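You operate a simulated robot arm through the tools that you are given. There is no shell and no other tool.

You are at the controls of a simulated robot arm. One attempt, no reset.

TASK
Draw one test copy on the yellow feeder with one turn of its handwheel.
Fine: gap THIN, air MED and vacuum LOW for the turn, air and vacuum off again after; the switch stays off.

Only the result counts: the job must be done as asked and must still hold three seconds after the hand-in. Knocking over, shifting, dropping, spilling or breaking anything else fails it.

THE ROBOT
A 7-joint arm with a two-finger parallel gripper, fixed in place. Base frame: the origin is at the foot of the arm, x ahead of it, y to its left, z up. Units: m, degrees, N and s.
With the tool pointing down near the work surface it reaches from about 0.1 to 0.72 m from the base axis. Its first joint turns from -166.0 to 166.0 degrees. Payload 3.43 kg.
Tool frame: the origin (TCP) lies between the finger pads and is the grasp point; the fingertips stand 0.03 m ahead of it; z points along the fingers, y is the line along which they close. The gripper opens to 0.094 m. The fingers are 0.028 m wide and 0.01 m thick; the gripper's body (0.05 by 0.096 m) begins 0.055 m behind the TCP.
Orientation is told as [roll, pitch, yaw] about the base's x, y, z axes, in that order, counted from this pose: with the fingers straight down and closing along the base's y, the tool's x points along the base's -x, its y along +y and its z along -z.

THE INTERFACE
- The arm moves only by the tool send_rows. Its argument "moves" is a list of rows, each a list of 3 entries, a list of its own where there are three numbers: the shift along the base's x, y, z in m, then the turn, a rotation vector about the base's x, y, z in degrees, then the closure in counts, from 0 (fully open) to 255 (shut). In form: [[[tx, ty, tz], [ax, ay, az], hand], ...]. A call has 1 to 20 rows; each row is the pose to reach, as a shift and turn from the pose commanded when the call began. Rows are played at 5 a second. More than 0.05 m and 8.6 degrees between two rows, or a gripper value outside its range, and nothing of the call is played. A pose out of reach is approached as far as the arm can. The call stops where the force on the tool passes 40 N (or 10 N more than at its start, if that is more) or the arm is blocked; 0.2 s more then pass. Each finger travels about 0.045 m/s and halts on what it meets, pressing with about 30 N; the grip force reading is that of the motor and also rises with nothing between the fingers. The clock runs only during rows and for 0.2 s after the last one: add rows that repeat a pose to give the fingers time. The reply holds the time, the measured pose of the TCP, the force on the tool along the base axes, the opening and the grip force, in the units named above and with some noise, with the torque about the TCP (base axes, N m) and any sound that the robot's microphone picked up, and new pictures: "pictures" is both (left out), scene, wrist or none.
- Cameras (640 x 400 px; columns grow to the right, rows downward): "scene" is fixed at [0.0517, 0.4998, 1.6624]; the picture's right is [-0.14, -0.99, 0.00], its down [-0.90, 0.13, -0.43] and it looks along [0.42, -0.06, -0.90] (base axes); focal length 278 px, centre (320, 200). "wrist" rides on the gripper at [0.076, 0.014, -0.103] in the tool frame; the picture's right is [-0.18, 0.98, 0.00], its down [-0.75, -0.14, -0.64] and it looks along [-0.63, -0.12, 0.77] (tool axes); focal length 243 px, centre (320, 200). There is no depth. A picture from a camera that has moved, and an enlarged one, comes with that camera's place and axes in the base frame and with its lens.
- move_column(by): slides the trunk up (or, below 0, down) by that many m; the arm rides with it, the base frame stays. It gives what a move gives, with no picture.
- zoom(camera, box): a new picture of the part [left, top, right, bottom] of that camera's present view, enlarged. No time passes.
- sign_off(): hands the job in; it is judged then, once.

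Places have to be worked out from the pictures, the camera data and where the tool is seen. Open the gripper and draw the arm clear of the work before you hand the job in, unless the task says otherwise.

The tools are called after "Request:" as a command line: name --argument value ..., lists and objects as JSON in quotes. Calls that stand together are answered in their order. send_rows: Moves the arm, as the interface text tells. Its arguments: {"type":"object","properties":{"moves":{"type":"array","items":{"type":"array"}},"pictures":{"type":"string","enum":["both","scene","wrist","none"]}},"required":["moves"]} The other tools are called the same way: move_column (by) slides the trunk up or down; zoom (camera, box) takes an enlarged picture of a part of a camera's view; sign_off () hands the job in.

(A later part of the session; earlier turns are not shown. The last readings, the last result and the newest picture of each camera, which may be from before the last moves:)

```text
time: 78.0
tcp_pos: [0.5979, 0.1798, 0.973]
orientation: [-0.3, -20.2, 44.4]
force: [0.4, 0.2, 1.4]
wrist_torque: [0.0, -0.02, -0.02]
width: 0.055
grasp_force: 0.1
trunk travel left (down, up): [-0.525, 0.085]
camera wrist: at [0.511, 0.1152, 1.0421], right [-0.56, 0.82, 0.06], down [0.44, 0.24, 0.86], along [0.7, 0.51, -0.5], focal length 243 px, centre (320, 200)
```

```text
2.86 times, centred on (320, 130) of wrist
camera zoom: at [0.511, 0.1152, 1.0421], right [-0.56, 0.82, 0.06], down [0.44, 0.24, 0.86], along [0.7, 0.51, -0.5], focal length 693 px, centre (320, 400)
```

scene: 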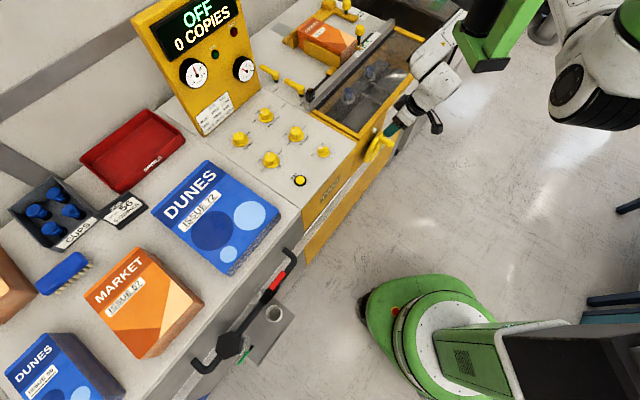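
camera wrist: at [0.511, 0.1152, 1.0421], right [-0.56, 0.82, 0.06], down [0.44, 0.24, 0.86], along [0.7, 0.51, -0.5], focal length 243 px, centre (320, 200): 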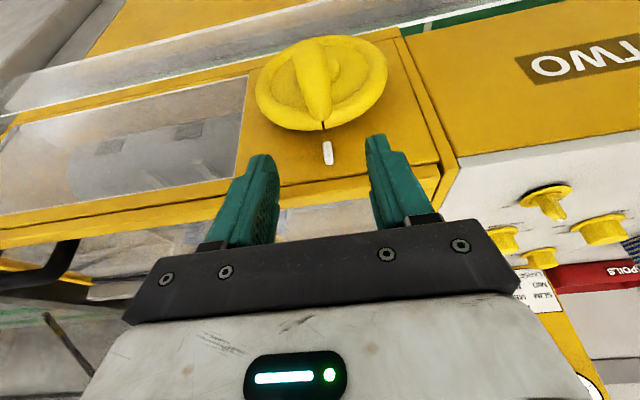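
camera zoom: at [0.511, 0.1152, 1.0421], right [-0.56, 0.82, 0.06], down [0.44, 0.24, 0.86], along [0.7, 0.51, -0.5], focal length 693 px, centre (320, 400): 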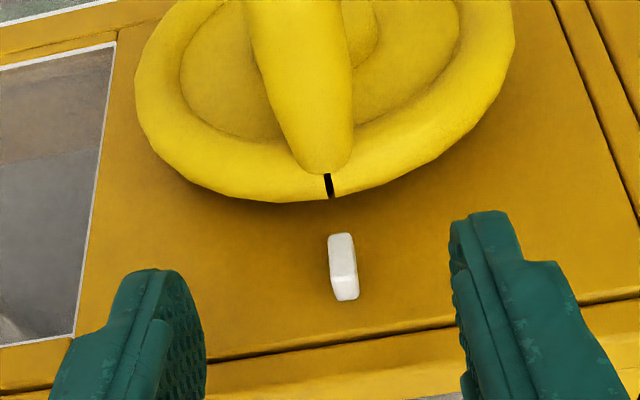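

Handle and fingers look aligned. I zoom on the full handle to measure its axis before descending.

Request:
zoom --camera "wrist" --box '[240, 20, 400, 140]'

Request:
zoom --camera "scene" --box '[350, 90, 450, 170]'

```text
3.33 times, centred on (320, 80) of wrist
camera zoom: at [0.511, 0.1152, 1.0421], right [-0.56, 0.82, 0.06], down [0.44, 0.24, 0.86], along [0.7, 0.51, -0.5], focal length 809 px, centre (320, 600)
```

zoom: 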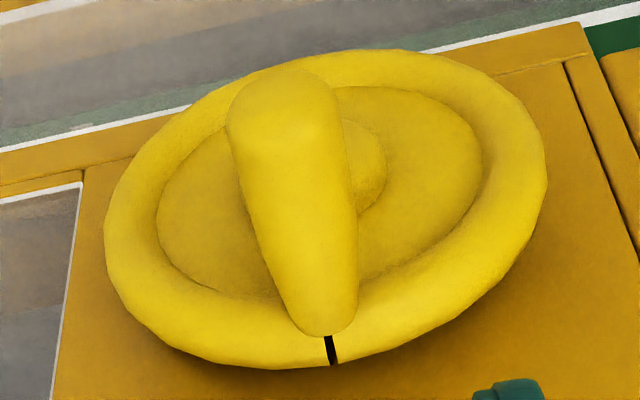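

```text
5.00 times, centred on (400, 130) of scene
camera zoom: at [0.0517, 0.4998, 1.6624], right [-0.14, -0.99, 0.0], down [-0.9, 0.13, -0.43], along [0.42, -0.06, -0.9], focal length 1390 px, centre (-80, 550)
```

zoom: 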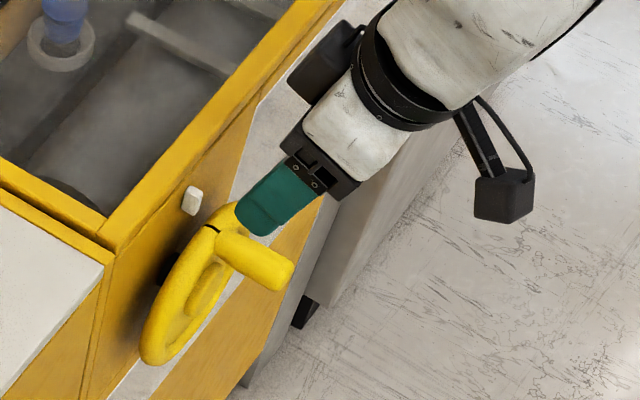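

The handle lies centred between the fingers within about 1 mm. I descend around it to z≈0.866 with the fingers open.

Request:
send_rows --moves '[[[0, 0.0005, -0.03], [0, 0, 0], 105], [[0, 0.0005, -0.06], [0, 0, 0], 105], [[0, 0.0005, -0.085], [0, 0, 0], 105], [[0, 0.0005, -0.107], [0, 0, 0], 105], [[0, 0.0005, -0.107], [0, 0, 0], 105]]' --pictures "both"

Request:
zoom --camera "wrist" --box '[220, 60, 420, 200]'

Request:
zoom --camera "scene" --box '[350, 90, 450, 170]'

```text
time: 79.2
tcp_pos: [0.5963, 0.1806, 0.8663]
orientation: [-0.3, -20.1, 44.6]
force: [0.3, -0.3, -0.2]
wrist_torque: [-0.01, -0.03, 0.02]
width: 0.0552
grasp_force: 0.1
trunk travel left (down, up): [-0.525, 0.085]
camera wrist: at [0.5093, 0.1159, 0.9349], right [-0.57, 0.82, 0.06], down [0.44, 0.24, 0.86], along [0.7, 0.51, -0.5], focal length 243 px, centre (320, 200)
```

scene: 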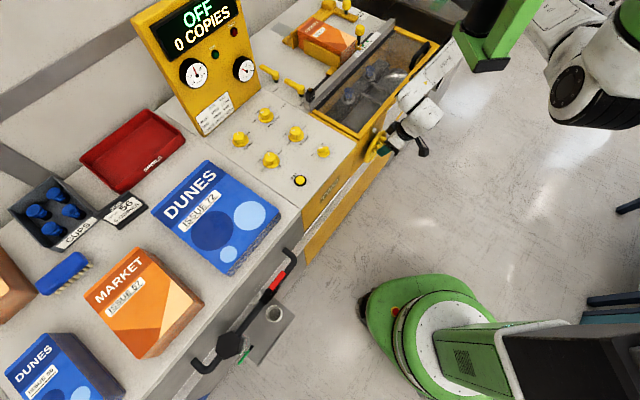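
wrist: 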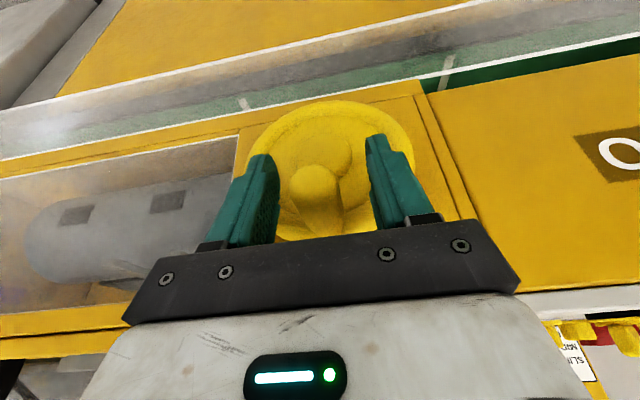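

```text
2.86 times, centred on (320, 130) of wrist
camera zoom: at [0.5093, 0.1159, 0.9349], right [-0.57, 0.82, 0.06], down [0.44, 0.24, 0.86], along [0.7, 0.51, -0.5], focal length 693 px, centre (320, 400)
```

zoom: 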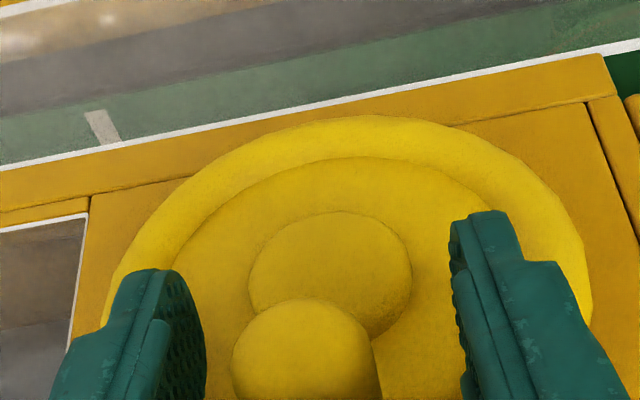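

```text
5.00 times, centred on (400, 130) of scene
camera zoom: at [0.0517, 0.4998, 1.6624], right [-0.14, -0.99, 0.0], down [-0.9, 0.13, -0.43], along [0.42, -0.06, -0.9], focal length 1390 px, centre (-80, 550)
```

zoom: 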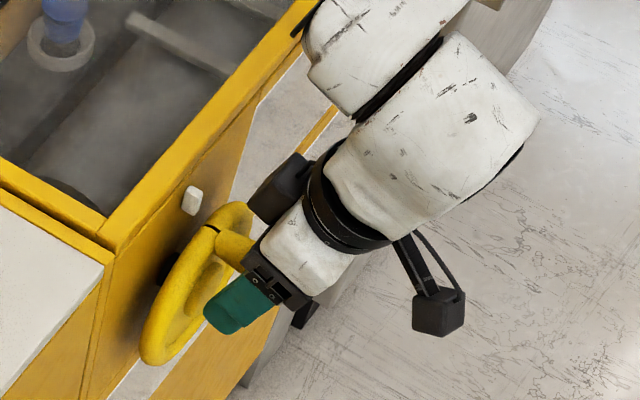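

The handle is right at the grasp point. I nudge slightly sideways and close on it.

Request:
send_rows --moves '[[[0.0008, -0.0012, 0], [0, 0, 0], 105], [[0.0008, -0.0012, 0], [0, 0, 0], 170], [[0.0008, -0.0012, 0], [0, 0, 0], 220], [[0.0008, -0.0012, 0], [0, 0, 0], 220], [[0.0008, -0.0012, 0], [0, 0, 0], 220]]' --pictures "both"

Request:
zoom --camera "wrist" --box '[220, 80, 420, 220]'

```text
time: 80.5
tcp_pos: [0.5971, 0.1798, 0.8663]
orientation: [-0.3, -20.1, 44.6]
force: [-0.8, -0.8, -0.8]
wrist_torque: [-0.09, 0.04, 0.89]
width: 0.0288
grasp_force: 45.2
trunk travel left (down, up): [-0.525, 0.085]
camera wrist: at [0.5099, 0.1145, 0.9357], right [-0.57, 0.82, 0.06], down [0.44, 0.24, 0.86], along [0.7, 0.52, -0.5], focal length 243 px, centre (320, 200)
```

scene: 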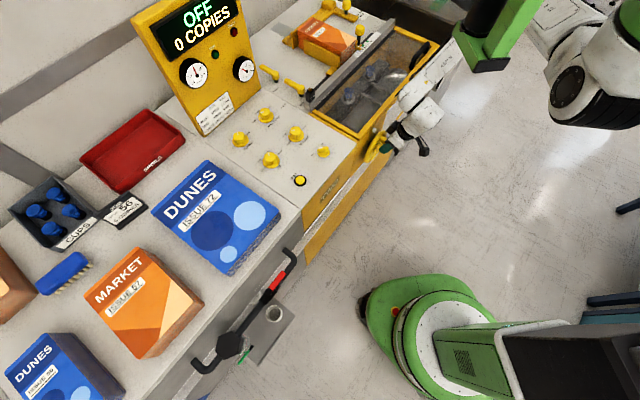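
wrist: 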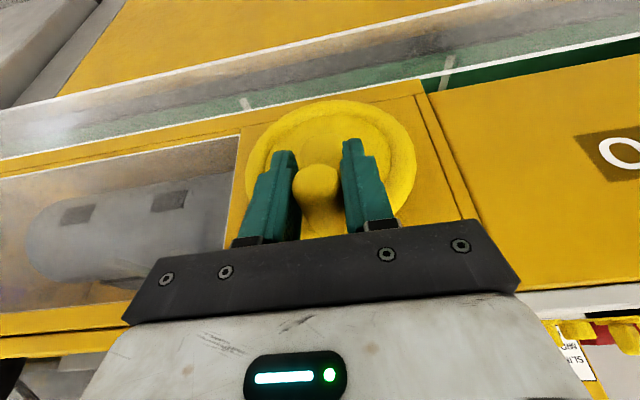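

```text
2.86 times, centred on (320, 150) of wrist
camera zoom: at [0.5099, 0.1145, 0.9357], right [-0.57, 0.82, 0.06], down [0.44, 0.24, 0.86], along [0.7, 0.52, -0.5], focal length 693 px, centre (320, 343)
```

zoom: 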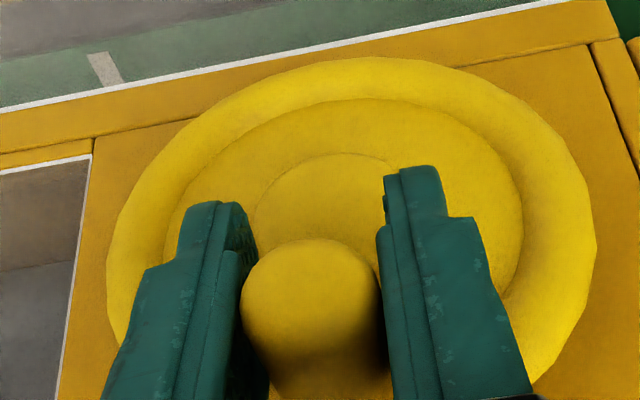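

Handle gripped at 28.8 mm. A 0.9 N·m twist shows the handle's axis is a degree or two further round in yaw, so I relieve that and start the turn gently, 20° clockwise as seen from the operator's side, to feel the resistance.

Request:
send_rows --moves '[[[0, 0, 0], [0, 0, 1.5], 220], [[0.0031, -0.003, -0.0002], [0, 0, 2], 220], [[0.0062, -0.006, -0.0008], [0, 0, 2], 220], [[0.0093, -0.009, -0.0017], [0, 0, 2], 220], [[0.0123, -0.0119, -0.003], [0, 0, 2], 220], [[0.0123, -0.0119, -0.003], [0, 0, 2], 220]]' --pictures "wrist"

Request:
zoom --camera "wrist" --box '[220, 80, 420, 220]'

```text
time: 81.8
tcp_pos: [0.6083, 0.1682, 0.8636]
orientation: [-0.2, -20.4, 46.7]
force: [-4.6, 15.5, 7.7]
wrist_torque: [-0.03, 0.85, -1.1]
width: 0.0283
grasp_force: 44.9
trunk travel left (down, up): [-0.525, 0.085]
camera wrist: at [0.5239, 0.0999, 0.9332], right [-0.59, 0.8, 0.06], down [0.43, 0.26, 0.86], along [0.68, 0.54, -0.5], focal length 243 px, centre (320, 200)
```

wrist: 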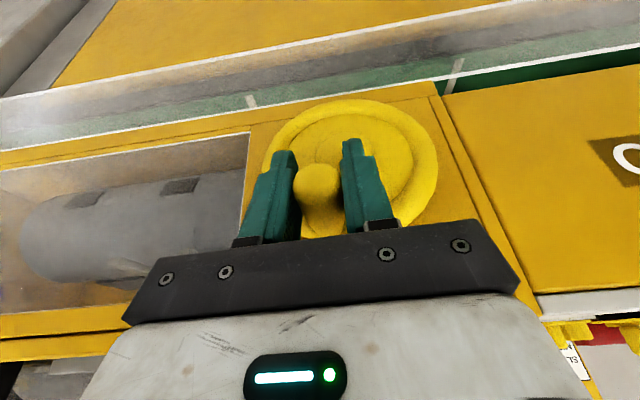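

```text
2.86 times, centred on (320, 150) of wrist
camera zoom: at [0.5239, 0.0999, 0.9332], right [-0.59, 0.8, 0.06], down [0.43, 0.26, 0.86], along [0.68, 0.54, -0.5], focal length 693 px, centre (320, 343)
```

zoom: 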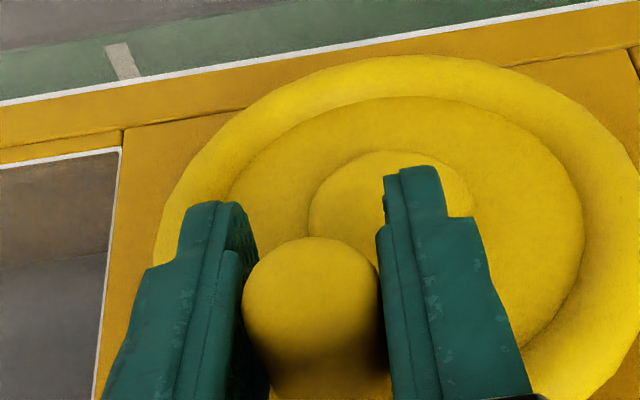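

The wheel follows with about 14 N of tangential resistance. I continue clockwise along the circle to 80°, with a slight yaw trim.

Request:
send_rows --moves '[[[0.00347, -0.00335, -0.00204], [0, 0, -0.4], 220], [[0.00677, -0.00652, -0.00458], [0, 0, -0.8], 220], [[0.00985, -0.00949, -0.00758], [0, 0, -0.8], 220], [[0.01269, -0.01224, -0.01101], [0, 0, -0.8], 220], [[0.01526, -0.01471, -0.01484], [0, 0, -0.8], 220], [[0.01753, -0.0169, -0.01902], [0, 0, -0.8], 220], [[0.01948, -0.01877, -0.02351], [0, 0, -0.8], 220], [[0.02107, -0.02031, -0.02825], [0, 0, -0.8], 220], [[0.02229, -0.02149, -0.0332], [0, 0, -0.8], 220], [[0.02314, -0.02231, -0.0383], [0, 0, -0.8], 220], [[0.02314, -0.02231, -0.0383], [0, 0, -0.8], 220]]' --pictures "both"

Request:
zoom --camera "wrist" --box '[220, 60, 460, 220]'

```text
time: 84.2
tcp_pos: [0.6355, 0.1428, 0.8263]
orientation: [-0.6, -20.3, 45.7]
force: [6.2, -22.5, 10.8]
wrist_torque: [0.16, 0.26, -0.76]
width: 0.0281
grasp_force: 44.6
trunk travel left (down, up): [-0.525, 0.085]
camera wrist: at [0.5489, 0.0761, 0.8942], right [-0.58, 0.81, 0.05], down [0.43, 0.25, 0.86], along [0.69, 0.52, -0.5], focal length 243 px, centre (320, 200)
```

scene: 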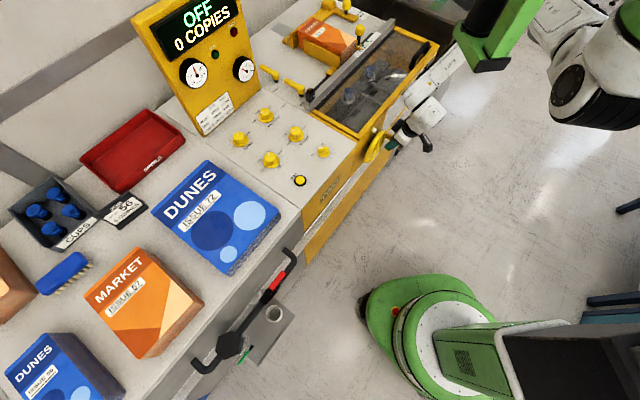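
wrist: 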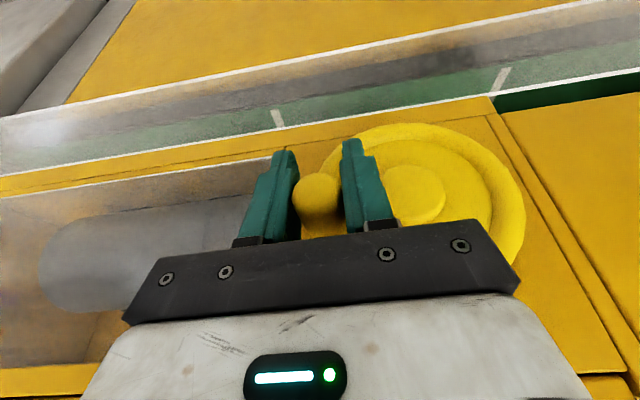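

```text
2.50 times, centred on (340, 140) of wrist
camera zoom: at [0.5489, 0.0761, 0.8942], right [-0.58, 0.81, 0.05], down [0.43, 0.25, 0.86], along [0.69, 0.52, -0.5], focal length 606 px, centre (270, 350)
```

zoom: 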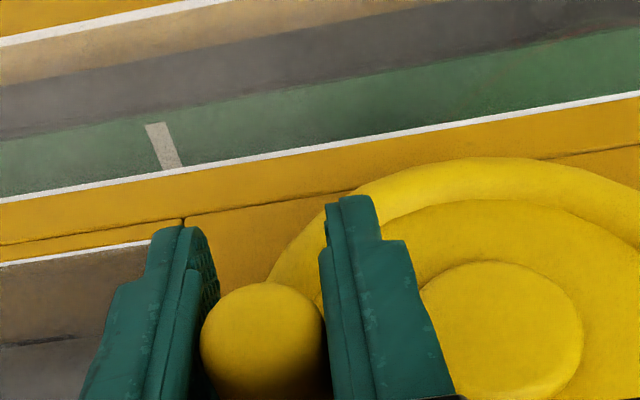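

The handle is near 75° and the gripper is pulled outward, so the crank radius is nearer 56 mm than 50. With that and a small allowance for slip, I continue clockwise to about 150°.

Request:
send_rows --moves '[[[0.0018, -0.0025, -0.0015], [0, 0, 0], 220], [[0.0029, -0.0042, -0.0029], [0, 0, 0], 220], [[0.0035, -0.0048, -0.0086], [0, 0, 0], 220], [[0.0038, -0.005, -0.0145], [0, 0, 0], 220], [[0.0035, -0.0048, -0.0204], [0, 0, 0], 220], [[0.0029, -0.0042, -0.0261], [0, 0, 0], 220], [[0.0018, -0.0031, -0.0318], [0, 0, 0], 220], [[0.0003, -0.0017, -0.0373], [0, 0, 0], 220], [[-0.0016, 0.0002, -0.0425], [0, 0, 0], 220], [[-0.0039, 0.0024, -0.0474], [0, 0, 0], 220], [[-0.0066, 0.005, -0.052], [0, 0, 0], 220], [[-0.0096, 0.0078, -0.0561], [0, 0, 0], 220], [[-0.0129, 0.011, -0.0598], [0, 0, 0], 220], [[-0.0164, 0.0144, -0.063], [0, 0, 0], 220], [[-0.0164, 0.0144, -0.063], [0, 0, 0], 220]]' --pictures "both"

Request:
zoom --camera "wrist" --box '[220, 60, 460, 220]'

```text
time: 86.1
tcp_pos: [0.6381, 0.1391, 0.7868]
orientation: [-1.4, -20.4, 45.9]
force: [6.1, -5.1, -6.2]
wrist_torque: [-0.29, -0.16, -0.16]
width: 0.0278
grasp_force: 45.1
trunk travel left (down, up): [-0.525, 0.085]
stopped in row 9: the force on the tool passed its limit at 41 N (the readings are from after the stop); the commanded pose is now the measured one
camera wrist: at [0.551, 0.0736, 0.8546], right [-0.58, 0.81, 0.04], down [0.43, 0.26, 0.87], along [0.7, 0.52, -0.5], focal length 243 px, centre (320, 200)
```

scene: 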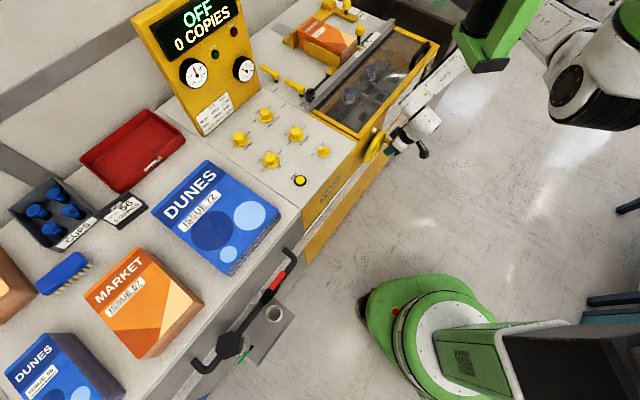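
wrist: 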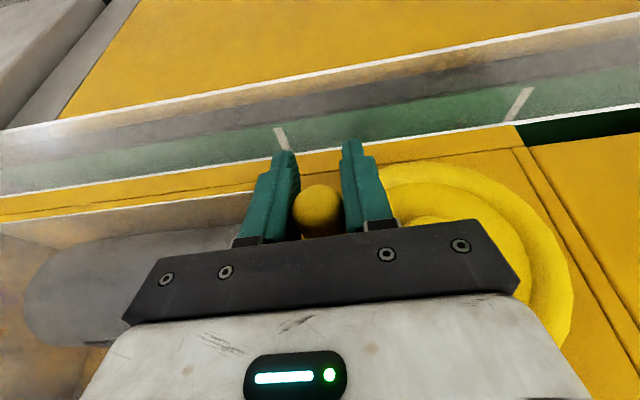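

```text
2.50 times, centred on (340, 140) of wrist
camera zoom: at [0.551, 0.0736, 0.8546], right [-0.58, 0.81, 0.04], down [0.43, 0.26, 0.87], along [0.7, 0.52, -0.5], focal length 606 px, centre (270, 350)
```

zoom: 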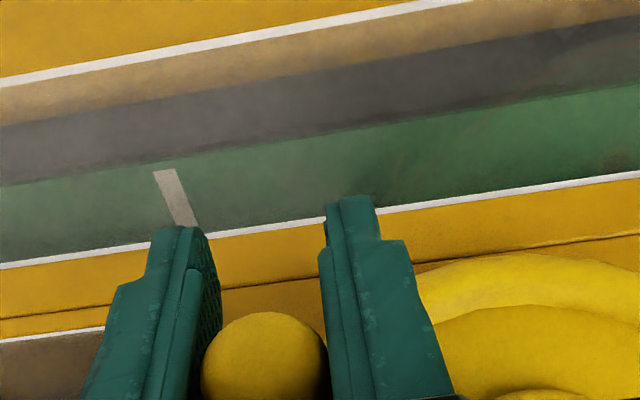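

The force limit stopped the move at about 104–107°; the handle has slipped about 1 cm toward the palm and the radius fits 56 mm. I carry on from here with that offset built in, down through the bottom to about 180°.

Request:
send_rows --moves '[[[-0.0013, 0.0012, -0.006], [0.2, 0.2, 0], 220], [[-0.003, 0.0028, -0.0118], [0.4, 0.4, 0], 220], [[-0.005, 0.0048, -0.0175], [0.6, 0.6, 0], 220], [[-0.0074, 0.0071, -0.0228], [0.8, 0.8, 0], 220], [[-0.0102, 0.0098, -0.0277], [0.8, 0.8, 0], 220], [[-0.0132, 0.0128, -0.0322], [0.8, 0.8, 0], 220], [[-0.0166, 0.016, -0.0362], [0.8, 0.8, 0], 220], [[-0.0202, 0.0195, -0.0392], [0.8, 0.8, 0], 220], [[-0.024, 0.0232, -0.0417], [0.8, 0.8, 0], 220], [[-0.0281, 0.0271, -0.0436], [0.8, 0.8, 0], 220], [[-0.0322, 0.031, -0.0449], [0.8, 0.8, 0], 220], [[-0.0364, 0.035, -0.0457], [0.8, 0.8, 0], 220], [[-0.0406, 0.0391, -0.0458], [0.8, 0.8, 0], 220], [[-0.0406, 0.0391, -0.0458], [0.8, 0.8, 0], 220]]' --pictures "both"

Request:
zoom --camera "wrist" --box '[200, 60, 520, 260]'

```text
time: 89.1
tcp_pos: [0.5976, 0.1806, 0.7405]
orientation: [0.2, -20.6, 45.5]
force: [22.7, 10.6, -12.6]
wrist_torque: [0.14, 0.57, -0.89]
width: 0.0286
grasp_force: 45.2
trunk travel left (down, up): [-0.525, 0.085]
camera wrist: at [0.5108, 0.1132, 0.8088], right [-0.58, 0.81, 0.07], down [0.44, 0.24, 0.87], along [0.69, 0.53, -0.5], focal length 243 px, centre (320, 200)
```

scene: 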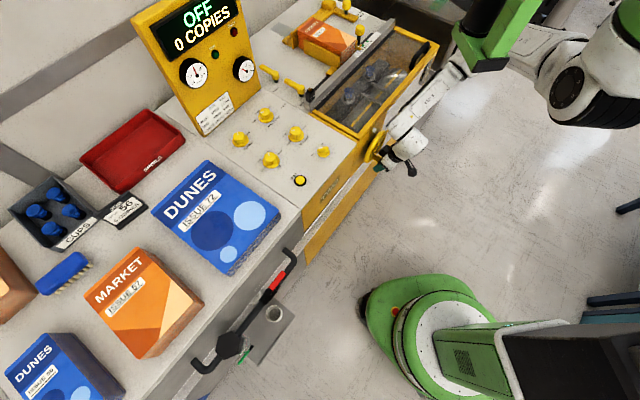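
wrist: 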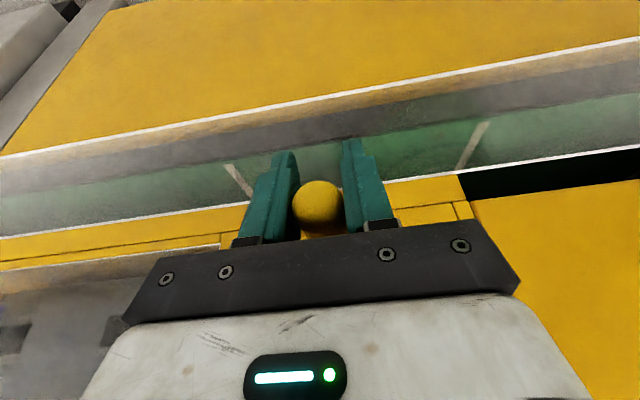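

```text
2.00 times, centred on (360, 160) of wrist
camera zoom: at [0.5108, 0.1132, 0.8088], right [-0.58, 0.81, 0.07], down [0.44, 0.24, 0.87], along [0.69, 0.53, -0.5], focal length 485 px, centre (240, 280)
```

zoom: 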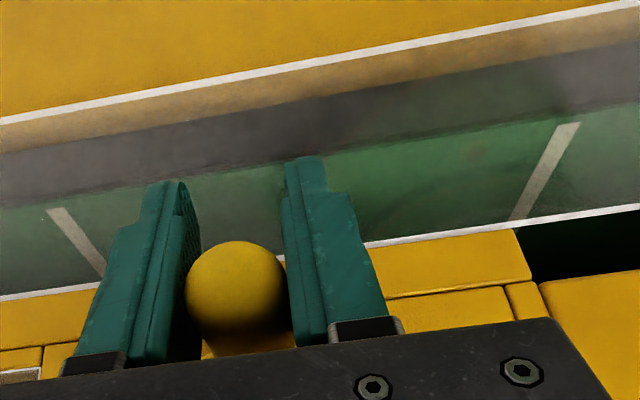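

The handle is now at the bottom, about 180°, still held. The fit gives the crank centre and a 58 mm radius. I relieve some axial load and continue up the left side to about 230°.

Request:
send_rows --moves '[[[0.0014, 0.0014, 0], [0, 0, 0], 220], [[-0.0044, 0.007, 0.0002], [0, 0, 0], 220], [[-0.0093, 0.0117, 0.0017], [0, 0, 0], 220], [[-0.0142, 0.0164, 0.0041], [0, 0, 0], 220], [[-0.0188, 0.0208, 0.0073], [0, 0, 0], 220], [[-0.023, 0.0249, 0.0115], [0, 0, 0], 220], [[-0.027, 0.0287, 0.0166], [0, 0, 0], 220], [[-0.0304, 0.0321, 0.0225], [0, 0, 0], 220], [[-0.0304, 0.0321, 0.0225], [0, 0, 0], 220]]' --pictures "both"

Request:
zoom --camera "wrist" --box '[160, 60, 480, 260]'

```text
time: 91.1
tcp_pos: [0.5658, 0.2117, 0.7641]
orientation: [0.2, -20.3, 45.4]
force: [-5.6, -21.3, -8.6]
wrist_torque: [0.28, 0.79, -0.82]
width: 0.0281
grasp_force: 44.9
trunk travel left (down, up): [-0.525, 0.085]
camera wrist: at [0.4788, 0.1444, 0.8328], right [-0.58, 0.81, 0.07], down [0.44, 0.24, 0.86], along [0.69, 0.53, -0.5], focal length 243 px, centre (320, 200)
```

scene: 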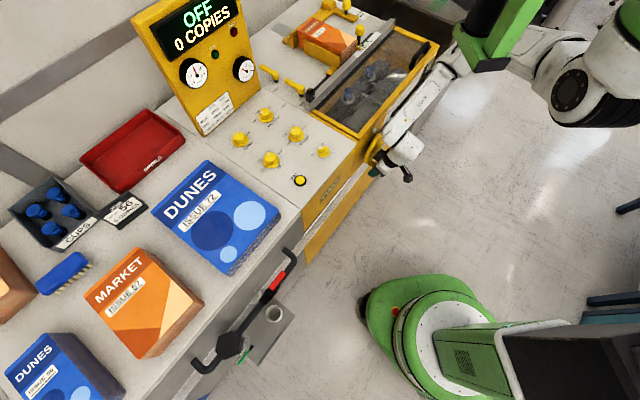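
wrist: 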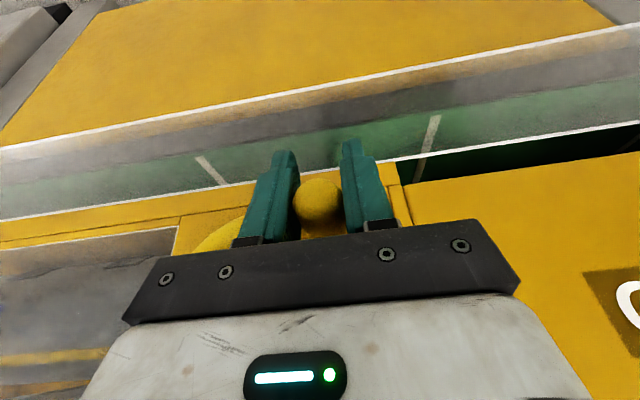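

```text
2.00 times, centred on (320, 160) of wrist
camera zoom: at [0.4788, 0.1444, 0.8328], right [-0.58, 0.81, 0.07], down [0.44, 0.24, 0.86], along [0.69, 0.53, -0.5], focal length 485 px, centre (320, 280)
```

zoom: 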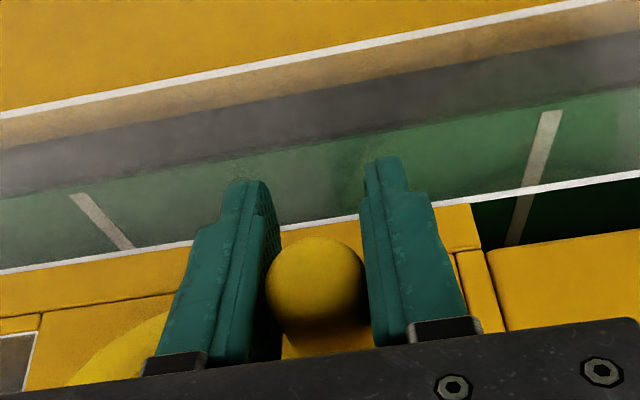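

The handle follows at about 233° with steady 14 N tangential resistance. I continue up the left side to about 286°, easing the axial load.

Request:
send_rows --moves '[[[-0.001, -0.0011, 0], [0, 0, 0], 220], [[-0.004, 0.0018, 0.0065], [0, 0, 0], 220], [[-0.0065, 0.0042, 0.0136], [0, 0, 0], 220], [[-0.0085, 0.0061, 0.0211], [0, 0, 0], 220], [[-0.0098, 0.0074, 0.0289], [0, 0, 0], 220], [[-0.0106, 0.0081, 0.0367], [0, 0, 0], 220], [[-0.0107, 0.0083, 0.0445], [0, 0, 0], 220], [[-0.0102, 0.0078, 0.0523], [0, 0, 0], 220], [[-0.0091, 0.0067, 0.06], [0, 0, 0], 220], [[-0.0091, 0.0067, 0.06], [0, 0, 0], 220]]' --pictures "both"

Request:
zoom --camera "wrist" --box '[160, 60, 480, 260]'

```text
time: 93.3
tcp_pos: [0.5583, 0.2207, 0.8228]
orientation: [0.3, -20.4, 45.3]
force: [5.4, -2.1, -8.1]
wrist_torque: [0.26, 0.17, -1.03]
width: 0.0279
grasp_force: 45.0
trunk travel left (down, up): [-0.525, 0.085]
camera wrist: at [0.4717, 0.1526, 0.892], right [-0.58, 0.81, 0.07], down [0.44, 0.24, 0.86], along [0.69, 0.53, -0.5], focal length 243 px, centre (320, 200)
```

scene: 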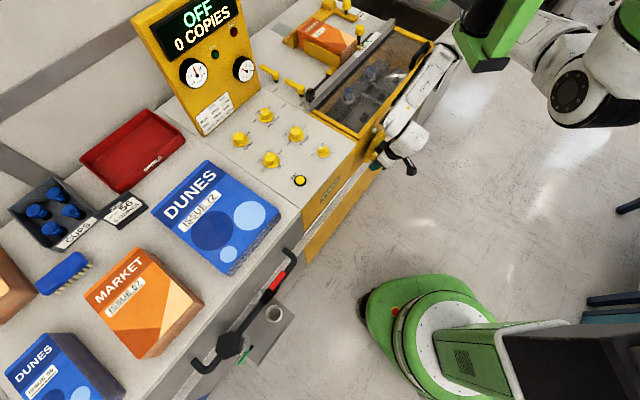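
wrist: 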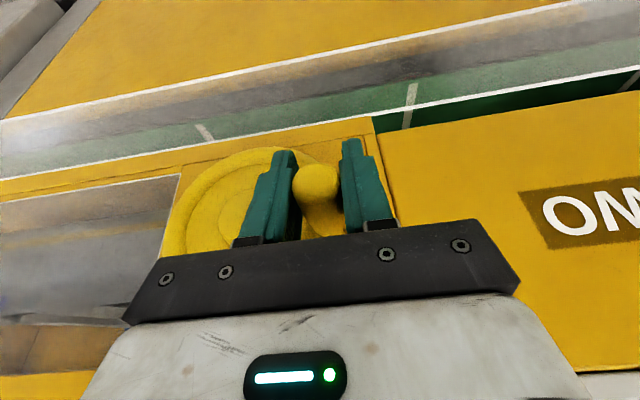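

```text
2.00 times, centred on (320, 160) of wrist
camera zoom: at [0.4717, 0.1526, 0.892], right [-0.58, 0.81, 0.07], down [0.44, 0.24, 0.86], along [0.69, 0.53, -0.5], focal length 485 px, centre (320, 280)
```

zoom: 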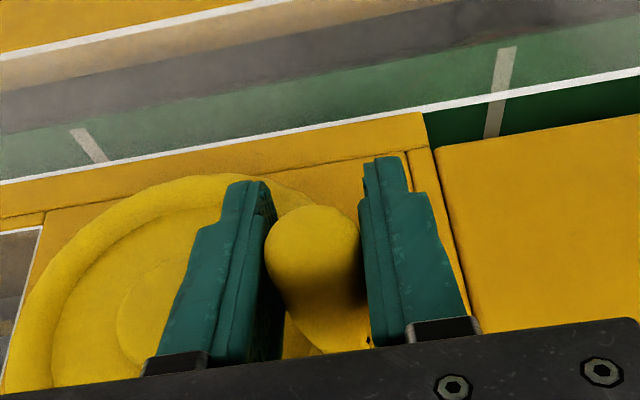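

The handle is at about 284° with small loads. I continue over the upper left to about 340°.

Request:
send_rows --moves '[[[0.0012, -0.0011, 0.0068], [0, 0, 0], 220], [[0.0033, -0.0032, 0.0142], [0, 0, 0], 220], [[0.0059, -0.0057, 0.0212], [0, 0, 0], 220], [[0.0091, -0.0087, 0.0272], [0, 0, 0], 220], [[0.0127, -0.0122, 0.0326], [0, 0, 0], 220], [[0.0167, -0.0161, 0.0369], [0, 0, 0], 220], [[0.0211, -0.0203, 0.0405], [0, 0, 0], 220], [[0.0258, -0.0248, 0.0433], [0, 0, 0], 220], [[0.0258, -0.0248, 0.0433], [0, 0, 0], 220]]' --pictures "both"

Request:
zoom --camera "wrist" --box '[200, 60, 440, 220]'

```text
time: 95.3
tcp_pos: [0.5831, 0.1949, 0.8687]
orientation: [0.2, -20.4, 45.5]
force: [-11.4, 10.5, 27.7]
wrist_torque: [-0.54, 0.64, -0.1]
width: 0.0281
grasp_force: 44.8
trunk travel left (down, up): [-0.525, 0.085]
camera wrist: at [0.4968, 0.1274, 0.9377], right [-0.58, 0.81, 0.07], down [0.44, 0.24, 0.86], along [0.69, 0.53, -0.5], focal length 243 px, centre (320, 200)
```

scene: 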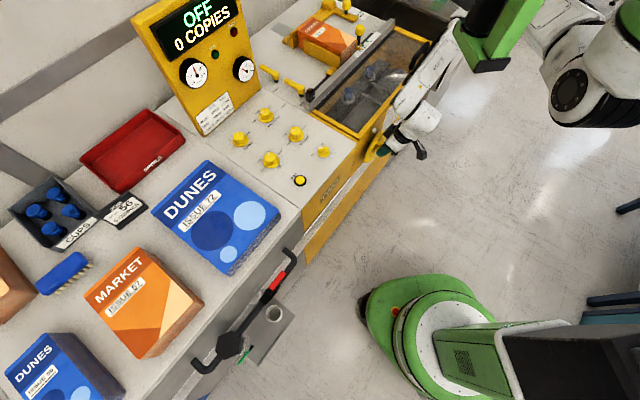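
wrist: 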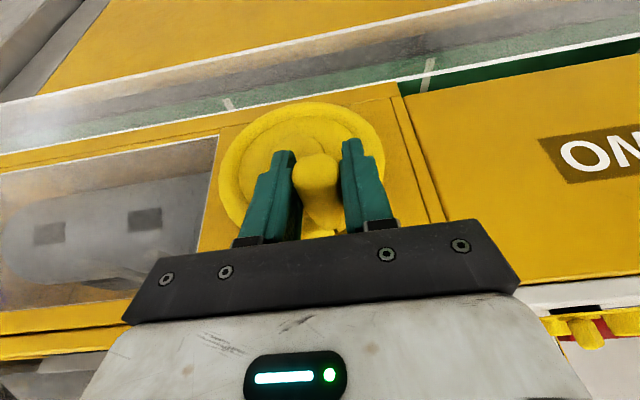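

```text
2.50 times, centred on (320, 140) of wrist
camera zoom: at [0.4968, 0.1274, 0.9377], right [-0.58, 0.81, 0.07], down [0.44, 0.24, 0.86], along [0.69, 0.53, -0.5], focal length 606 px, centre (320, 350)
```

zoom: 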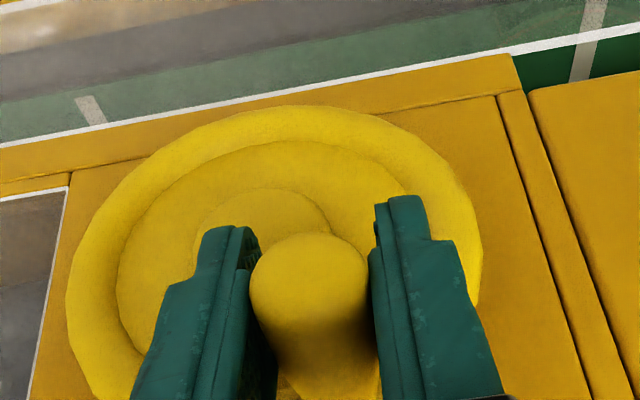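

Handle at about 337°. It has slipped 9 mm toward the fingertips, so I raise the path accordingly and bring it to the top.

Request:
send_rows --moves '[[[0.0008, -0.0008, 0.003], [0, 0, 0], 220], [[0.0026, -0.0025, 0.005], [0, 0, 0], 220], [[0.0048, -0.0047, 0.0065], [0, 0, 0], 220], [[0.007, -0.0067, 0.0072], [0, 0, 0], 220], [[0.0091, -0.0088, 0.0076], [0, 0, 0], 220], [[0.0113, -0.0109, 0.0078], [0, 0, 0], 220], [[0.0135, -0.013, 0.008], [0, 0, 0], 220], [[0.0135, -0.013, 0.008], [0, 0, 0], 220]]' --pictures "both"

Request:
zoom --camera "wrist" --box '[200, 60, 440, 220]'

Request:
zoom --camera "scene" --box '[350, 90, 450, 170]'

```text
time: 97.1
tcp_pos: [0.5966, 0.1802, 0.8744]
orientation: [0.3, -20.4, 45.4]
force: [-3.1, 9.7, -8.3]
wrist_torque: [0.02, 0.54, -0.12]
width: 0.0282
grasp_force: 45.1
trunk travel left (down, up): [-0.525, 0.085]
camera wrist: at [0.5108, 0.1136, 0.9442], right [-0.58, 0.81, 0.07], down [0.44, 0.24, 0.86], along [0.68, 0.53, -0.5], focal length 243 px, centre (320, 200)
```

scene: 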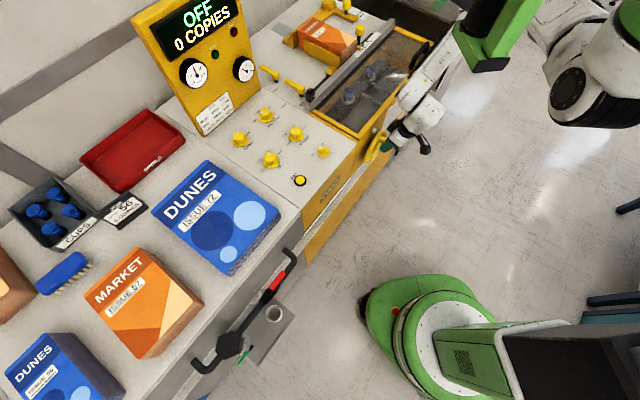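
wrist: 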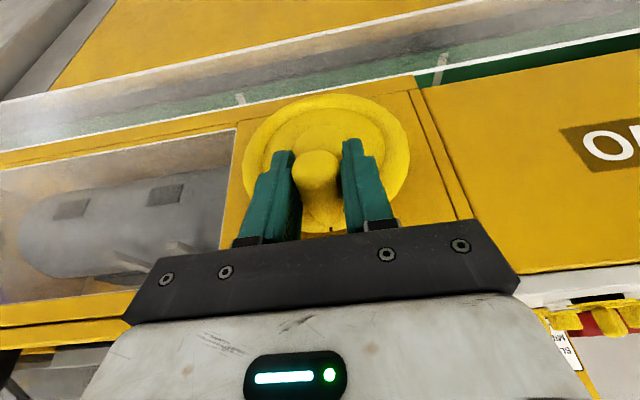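

```text
2.50 times, centred on (320, 140) of wrist
camera zoom: at [0.5108, 0.1136, 0.9442], right [-0.58, 0.81, 0.07], down [0.44, 0.24, 0.86], along [0.68, 0.53, -0.5], focal length 606 px, centre (320, 350)
```

zoom: 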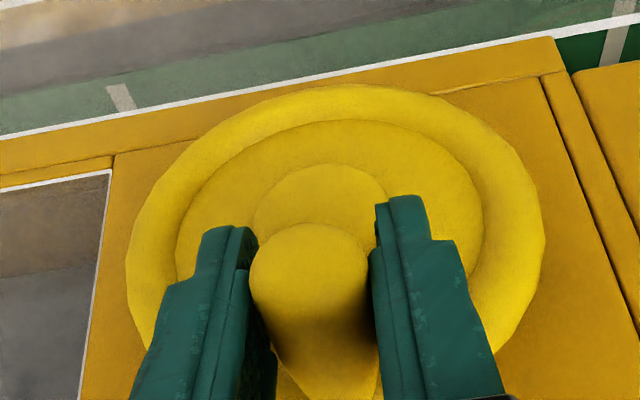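

```text
5.00 times, centred on (400, 130) of scene
camera zoom: at [0.0517, 0.4998, 1.6624], right [-0.14, -0.99, 0.0], down [-0.9, 0.13, -0.43], along [0.42, -0.06, -0.9], focal length 1390 px, centre (-80, 550)
```

zoom: 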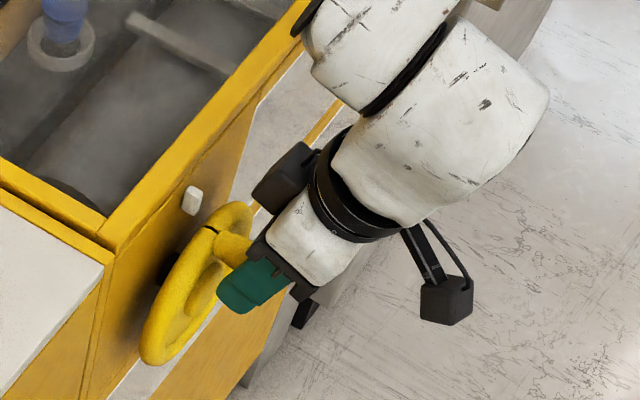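

The notch is almost back under the index. I ease forward another 3 mm to complete the full turn, then compare the notch with the white index.

Request:
send_rows --moves '[[[0.0008, -0.0007, 0], [0, 0, 0], 220], [[0.0015, -0.0014, 0], [0, 0, 0], 220], [[0.0022, -0.0021, 0], [0, 0, 0], 220], [[0.0022, -0.0021, 0], [0, 0, 0], 220]]' --pictures "both"

Request:
zoom --camera "scene" --box '[360, 110, 420, 150]'

Request:
zoom --camera "scene" --box '[260, 0, 420, 110]'

```text
time: 98.1
tcp_pos: [0.5993, 0.1791, 0.8746]
orientation: [0.1, -20.5, 45.4]
force: [-3.7, 11.6, 8.1]
wrist_torque: [0.27, 0.37, -0.05]
width: 0.0283
grasp_force: 45.2
trunk travel left (down, up): [-0.525, 0.085]
camera wrist: at [0.5131, 0.111, 0.9438], right [-0.58, 0.81, 0.07], down [0.44, 0.24, 0.87], along [0.69, 0.53, -0.5], focal length 243 px, centre (320, 200)
```

scene: 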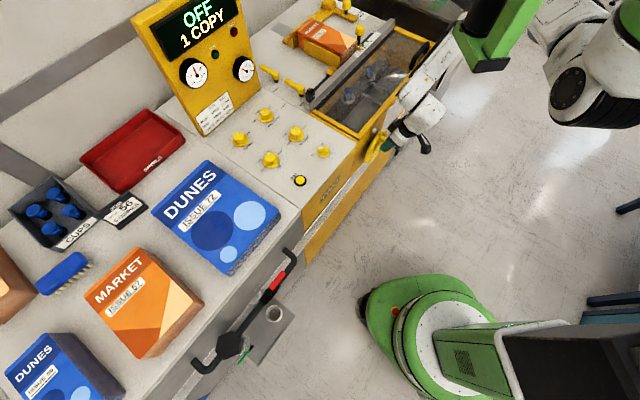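
wrist: 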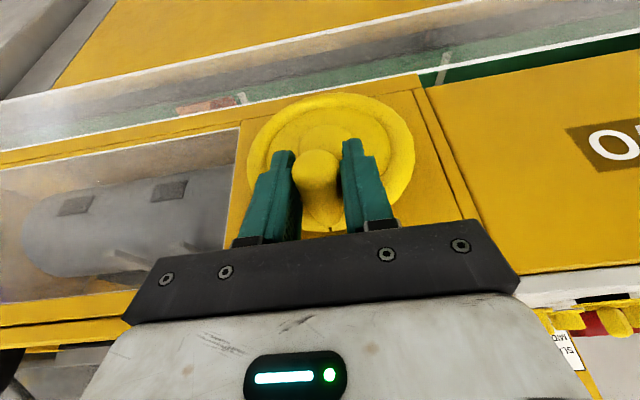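

```text
10.00 times, centred on (390, 130) of scene
camera zoom: at [0.0517, 0.4998, 1.6624], right [-0.14, -0.99, 0.0], down [-0.9, 0.13, -0.43], along [0.42, -0.06, -0.9], focal length 2781 px, centre (-380, 900)
```

zoom: 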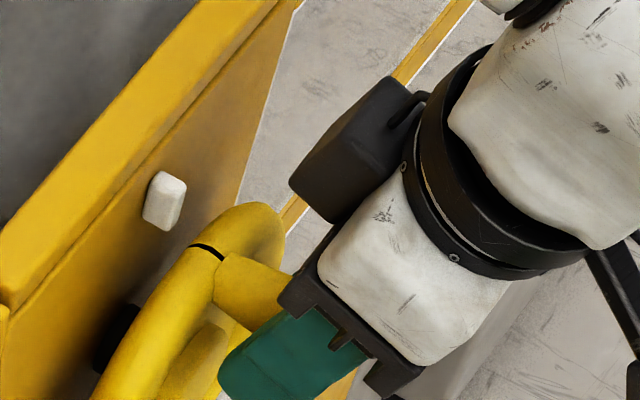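

```text
3.64 times, centred on (340, 55) of scene
camera zoom: at [0.0517, 0.4998, 1.6624], right [-0.14, -0.99, 0.0], down [-0.9, 0.13, -0.43], along [0.42, -0.06, -0.9], focal length 1011 px, centre (247, 727)
```

zoom: 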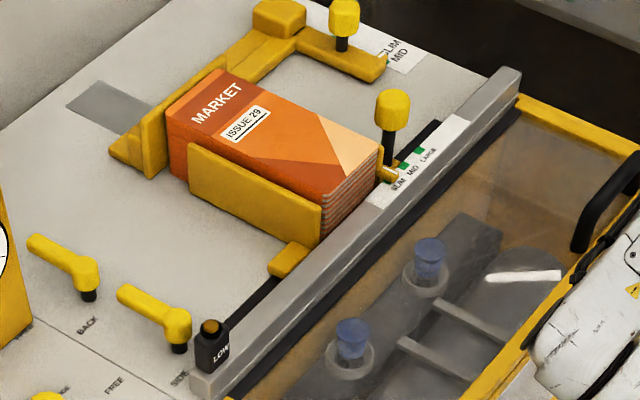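

The display reads "1 COPY" and a copy lies in the lane. Now I release the handle without moving it and lift straight up.

Request:
send_rows --moves '[[[0, 0, 0], [0, 0, 0], 180], [[0, 0, 0], [0, 0, 0], 105], [[0, 0, 0], [0, 0, 0], 95], [[0, 0, 0], [0, 0, 0], 95], [[0, 0, 0.02], [0, 0, 0], 95], [[0, 0, 0.05], [0, 0, 0], 95], [[0, 0, 0.08], [0, 0, 0], 95], [[0, 0, 0.11], [0, 0, 0], 95], [[0, 0, 0.11], [0, 0, 0], 95]]' --pictures "both"

Request:
zoom --camera "wrist" --box '[200, 20, 440, 180]'

```text
time: 100.1
tcp_pos: [0.5992, 0.1805, 0.9853]
orientation: [0.1, -20.5, 45.5]
force: [-0.2, 0.3, 0.5]
wrist_torque: [0.0, -0.02, 0.0]
width: 0.0589
grasp_force: 0.0
trunk travel left (down, up): [-0.525, 0.085]
camera wrist: at [0.5128, 0.1138, 1.054], right [-0.58, 0.81, 0.07], down [0.44, 0.24, 0.86], along [0.69, 0.53, -0.5], focal length 243 px, centre (320, 200)
```

scene: 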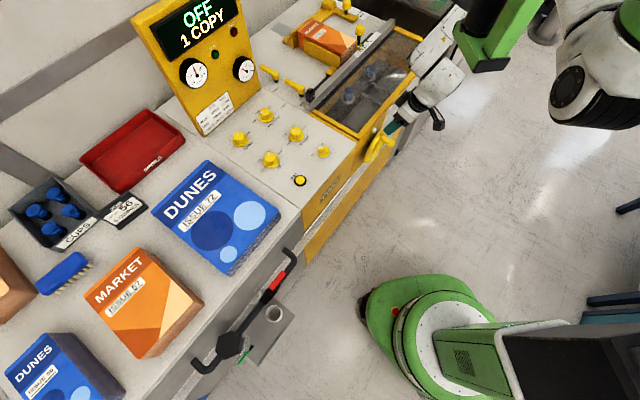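
wrist: 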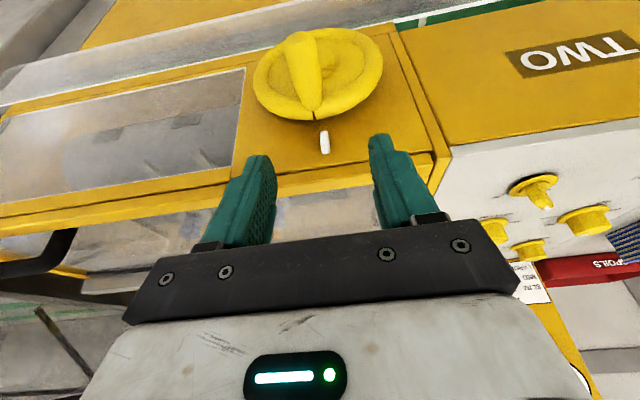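

```text
2.50 times, centred on (320, 100) of wrist
camera zoom: at [0.5128, 0.1138, 1.054], right [-0.58, 0.81, 0.07], down [0.44, 0.24, 0.86], along [0.69, 0.53, -0.5], focal length 606 px, centre (320, 450)
```

zoom: 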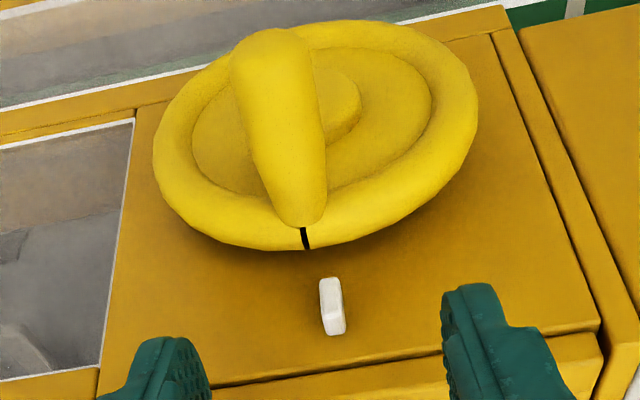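

One copy is drawn and the wheel is back at the top (a few degrees past the index). Now I turn air and vacuum off again: first I rise, return the tool to vertical and head back over the panel.

Request:
send_rows --moves '[[[-0.01, 0.005, 0.02], [-2.4, 2.4, 0], 95], [[-0.02, 0.015, 0.04], [-4.9, 4.8, 0], 95], [[-0.03, 0.03, 0.06], [-7.3, 7.2, 0], 95], [[-0.04, 0.05, 0.08], [-9.8, 9.6, 0], 95], [[-0.045, 0.07, 0.085], [-12.2, 12, 0], 95], [[-0.05, 0.09, 0.085], [-14.6, 14.4, 0], 95], [[-0.05, 0.12, 0.085], [-14.6, 14.4, 0], 95], [[-0.045, 0.16, 0.085], [-14.6, 14.4, 0], 95], [[-0.035, 0.2, 0.085], [-14.6, 14.4, 0], 95], [[-0.02, 0.24, 0.08], [-14.6, 14.4, 0], 95], [[-0.005, 0.275, 0.075], [-14.6, 14.4, 0], 95], [[0.01, 0.3, 0.075], [-14.6, 14.4, 0], 95], [[0.01, 0.3, 0.075], [-14.6, 14.4, 0], 95]]' --pictures "both"

```text
time: 102.9
tcp_pos: [0.6116, 0.4789, 1.0588]
orientation: [0.2, 0.1, 45.5]
force: [-0.7, -0.2, 0.6]
wrist_torque: [0.02, 0.01, -0.03]
width: 0.0588
grasp_force: 0.0
trunk travel left (down, up): [-0.525, 0.085]
camera wrist: at [0.5477, 0.4331, 1.1624], right [-0.57, 0.82, 0.0], down [0.63, 0.44, 0.64], along [0.53, 0.37, -0.77], focal length 243 px, centre (320, 200)
```

scene: 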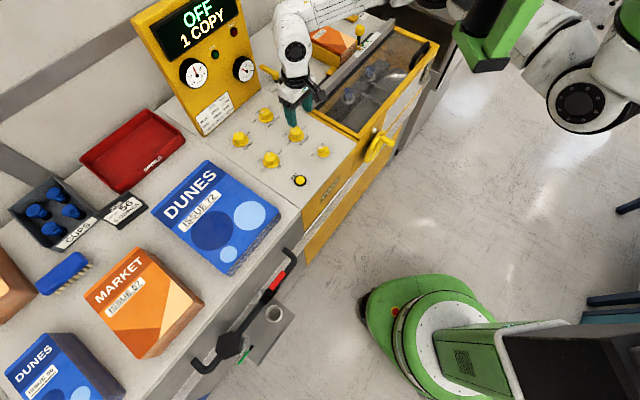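
wrist: 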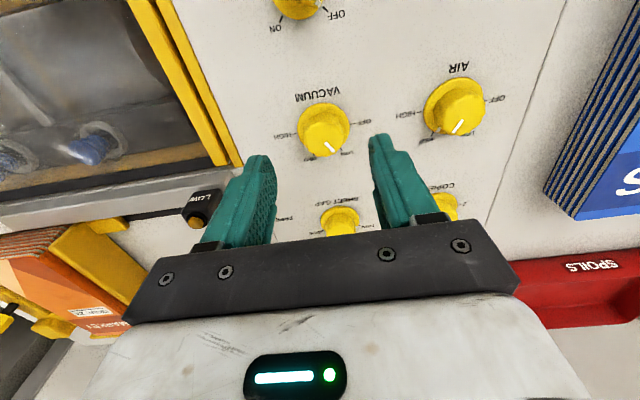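

I centre over the vacuum knob with yaw at 5°, ready for a counter-clockwise turn.

Request:
send_rows --moves '[[[0.004, 0.004, 0], [0, 0, -8], 100], [[0.008, 0.008, 0], [0, 0, -16], 100], [[0.012, 0.012, -0.005], [0, 0, -24], 100], [[0.0149, 0.0166, -0.012], [0, 0, -32], 100], [[0.0149, 0.0166, -0.012], [0, 0, -40], 100], [[0.0149, 0.0166, -0.012], [0, 0, -40.5], 100]]' --pictures "wrist"

Request:
zoom --camera "wrist" --box '[240, 80, 400, 180]'

```text
time: 104.3
tcp_pos: [0.6242, 0.4944, 1.0479]
orientation: [0.1, 0.1, 4.8]
force: [0.5, 0.0, 0.6]
wrist_torque: [0.0, 0.02, 0.0]
width: 0.057
grasp_force: 0.1
trunk travel left (down, up): [-0.525, 0.085]
camera wrist: at [0.5468, 0.5015, 1.1501], right [0.1, 0.99, 0.0], down [0.76, -0.08, 0.64], along [0.64, -0.06, -0.77], focal length 243 px, centre (320, 200)
```

wrist: 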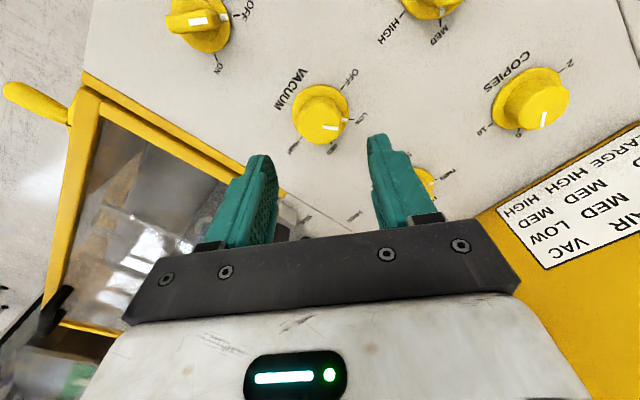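

```text
4.00 times, centred on (320, 130) of wrist
camera zoom: at [0.5468, 0.5015, 1.1501], right [0.1, 0.99, 0.0], down [0.76, -0.08, 0.64], along [0.64, -0.06, -0.77], focal length 970 px, centre (320, 480)
```

zoom: 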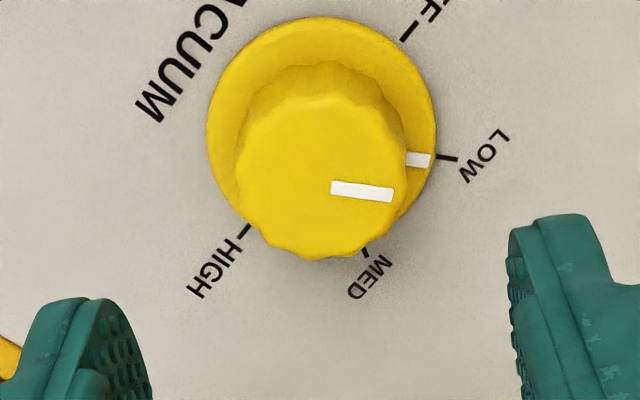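

Vacuum still at LOW, nearly centred. I shift 2 mm forward, descend and grip.

Request:
send_rows --moves '[[[0.0021, 0.0006, -0.025], [0, 0, 0], 100], [[0.0021, 0.0006, -0.05], [0, 0, 0], 100], [[0.0021, 0.0006, -0.07], [0, 0, 0], 100], [[0.0021, 0.0006, -0.0765], [0, 0, 0], 100], [[0.0021, 0.0006, -0.0765], [0, 0, 0], 100], [[0.0021, 0.0006, -0.0765], [0, 0, 0], 150], [[0.0021, 0.0006, -0.0765], [0, 0, 0], 200], [[0.0021, 0.0006, -0.0765], [0, 0, 0], 200], [[0.0021, 0.0006, -0.0765], [0, 0, 0], 200]]' --pictures "wrist"

```text
time: 106.3
tcp_pos: [0.6259, 0.4947, 0.9704]
orientation: [0.0, 0.1, 4.9]
force: [-0.4, -9.5, -0.5]
wrist_torque: [-0.72, 0.15, -0.04]
width: 0.0355
grasp_force: 44.9
trunk travel left (down, up): [-0.525, 0.085]
camera wrist: at [0.5479, 0.5014, 1.0715], right [0.1, 0.99, 0.0], down [0.76, -0.08, 0.64], along [0.64, -0.06, -0.77], focal length 243 px, centre (320, 200)
```

wrist: 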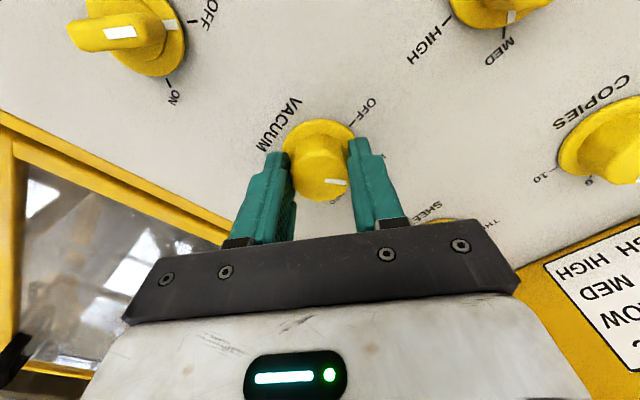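

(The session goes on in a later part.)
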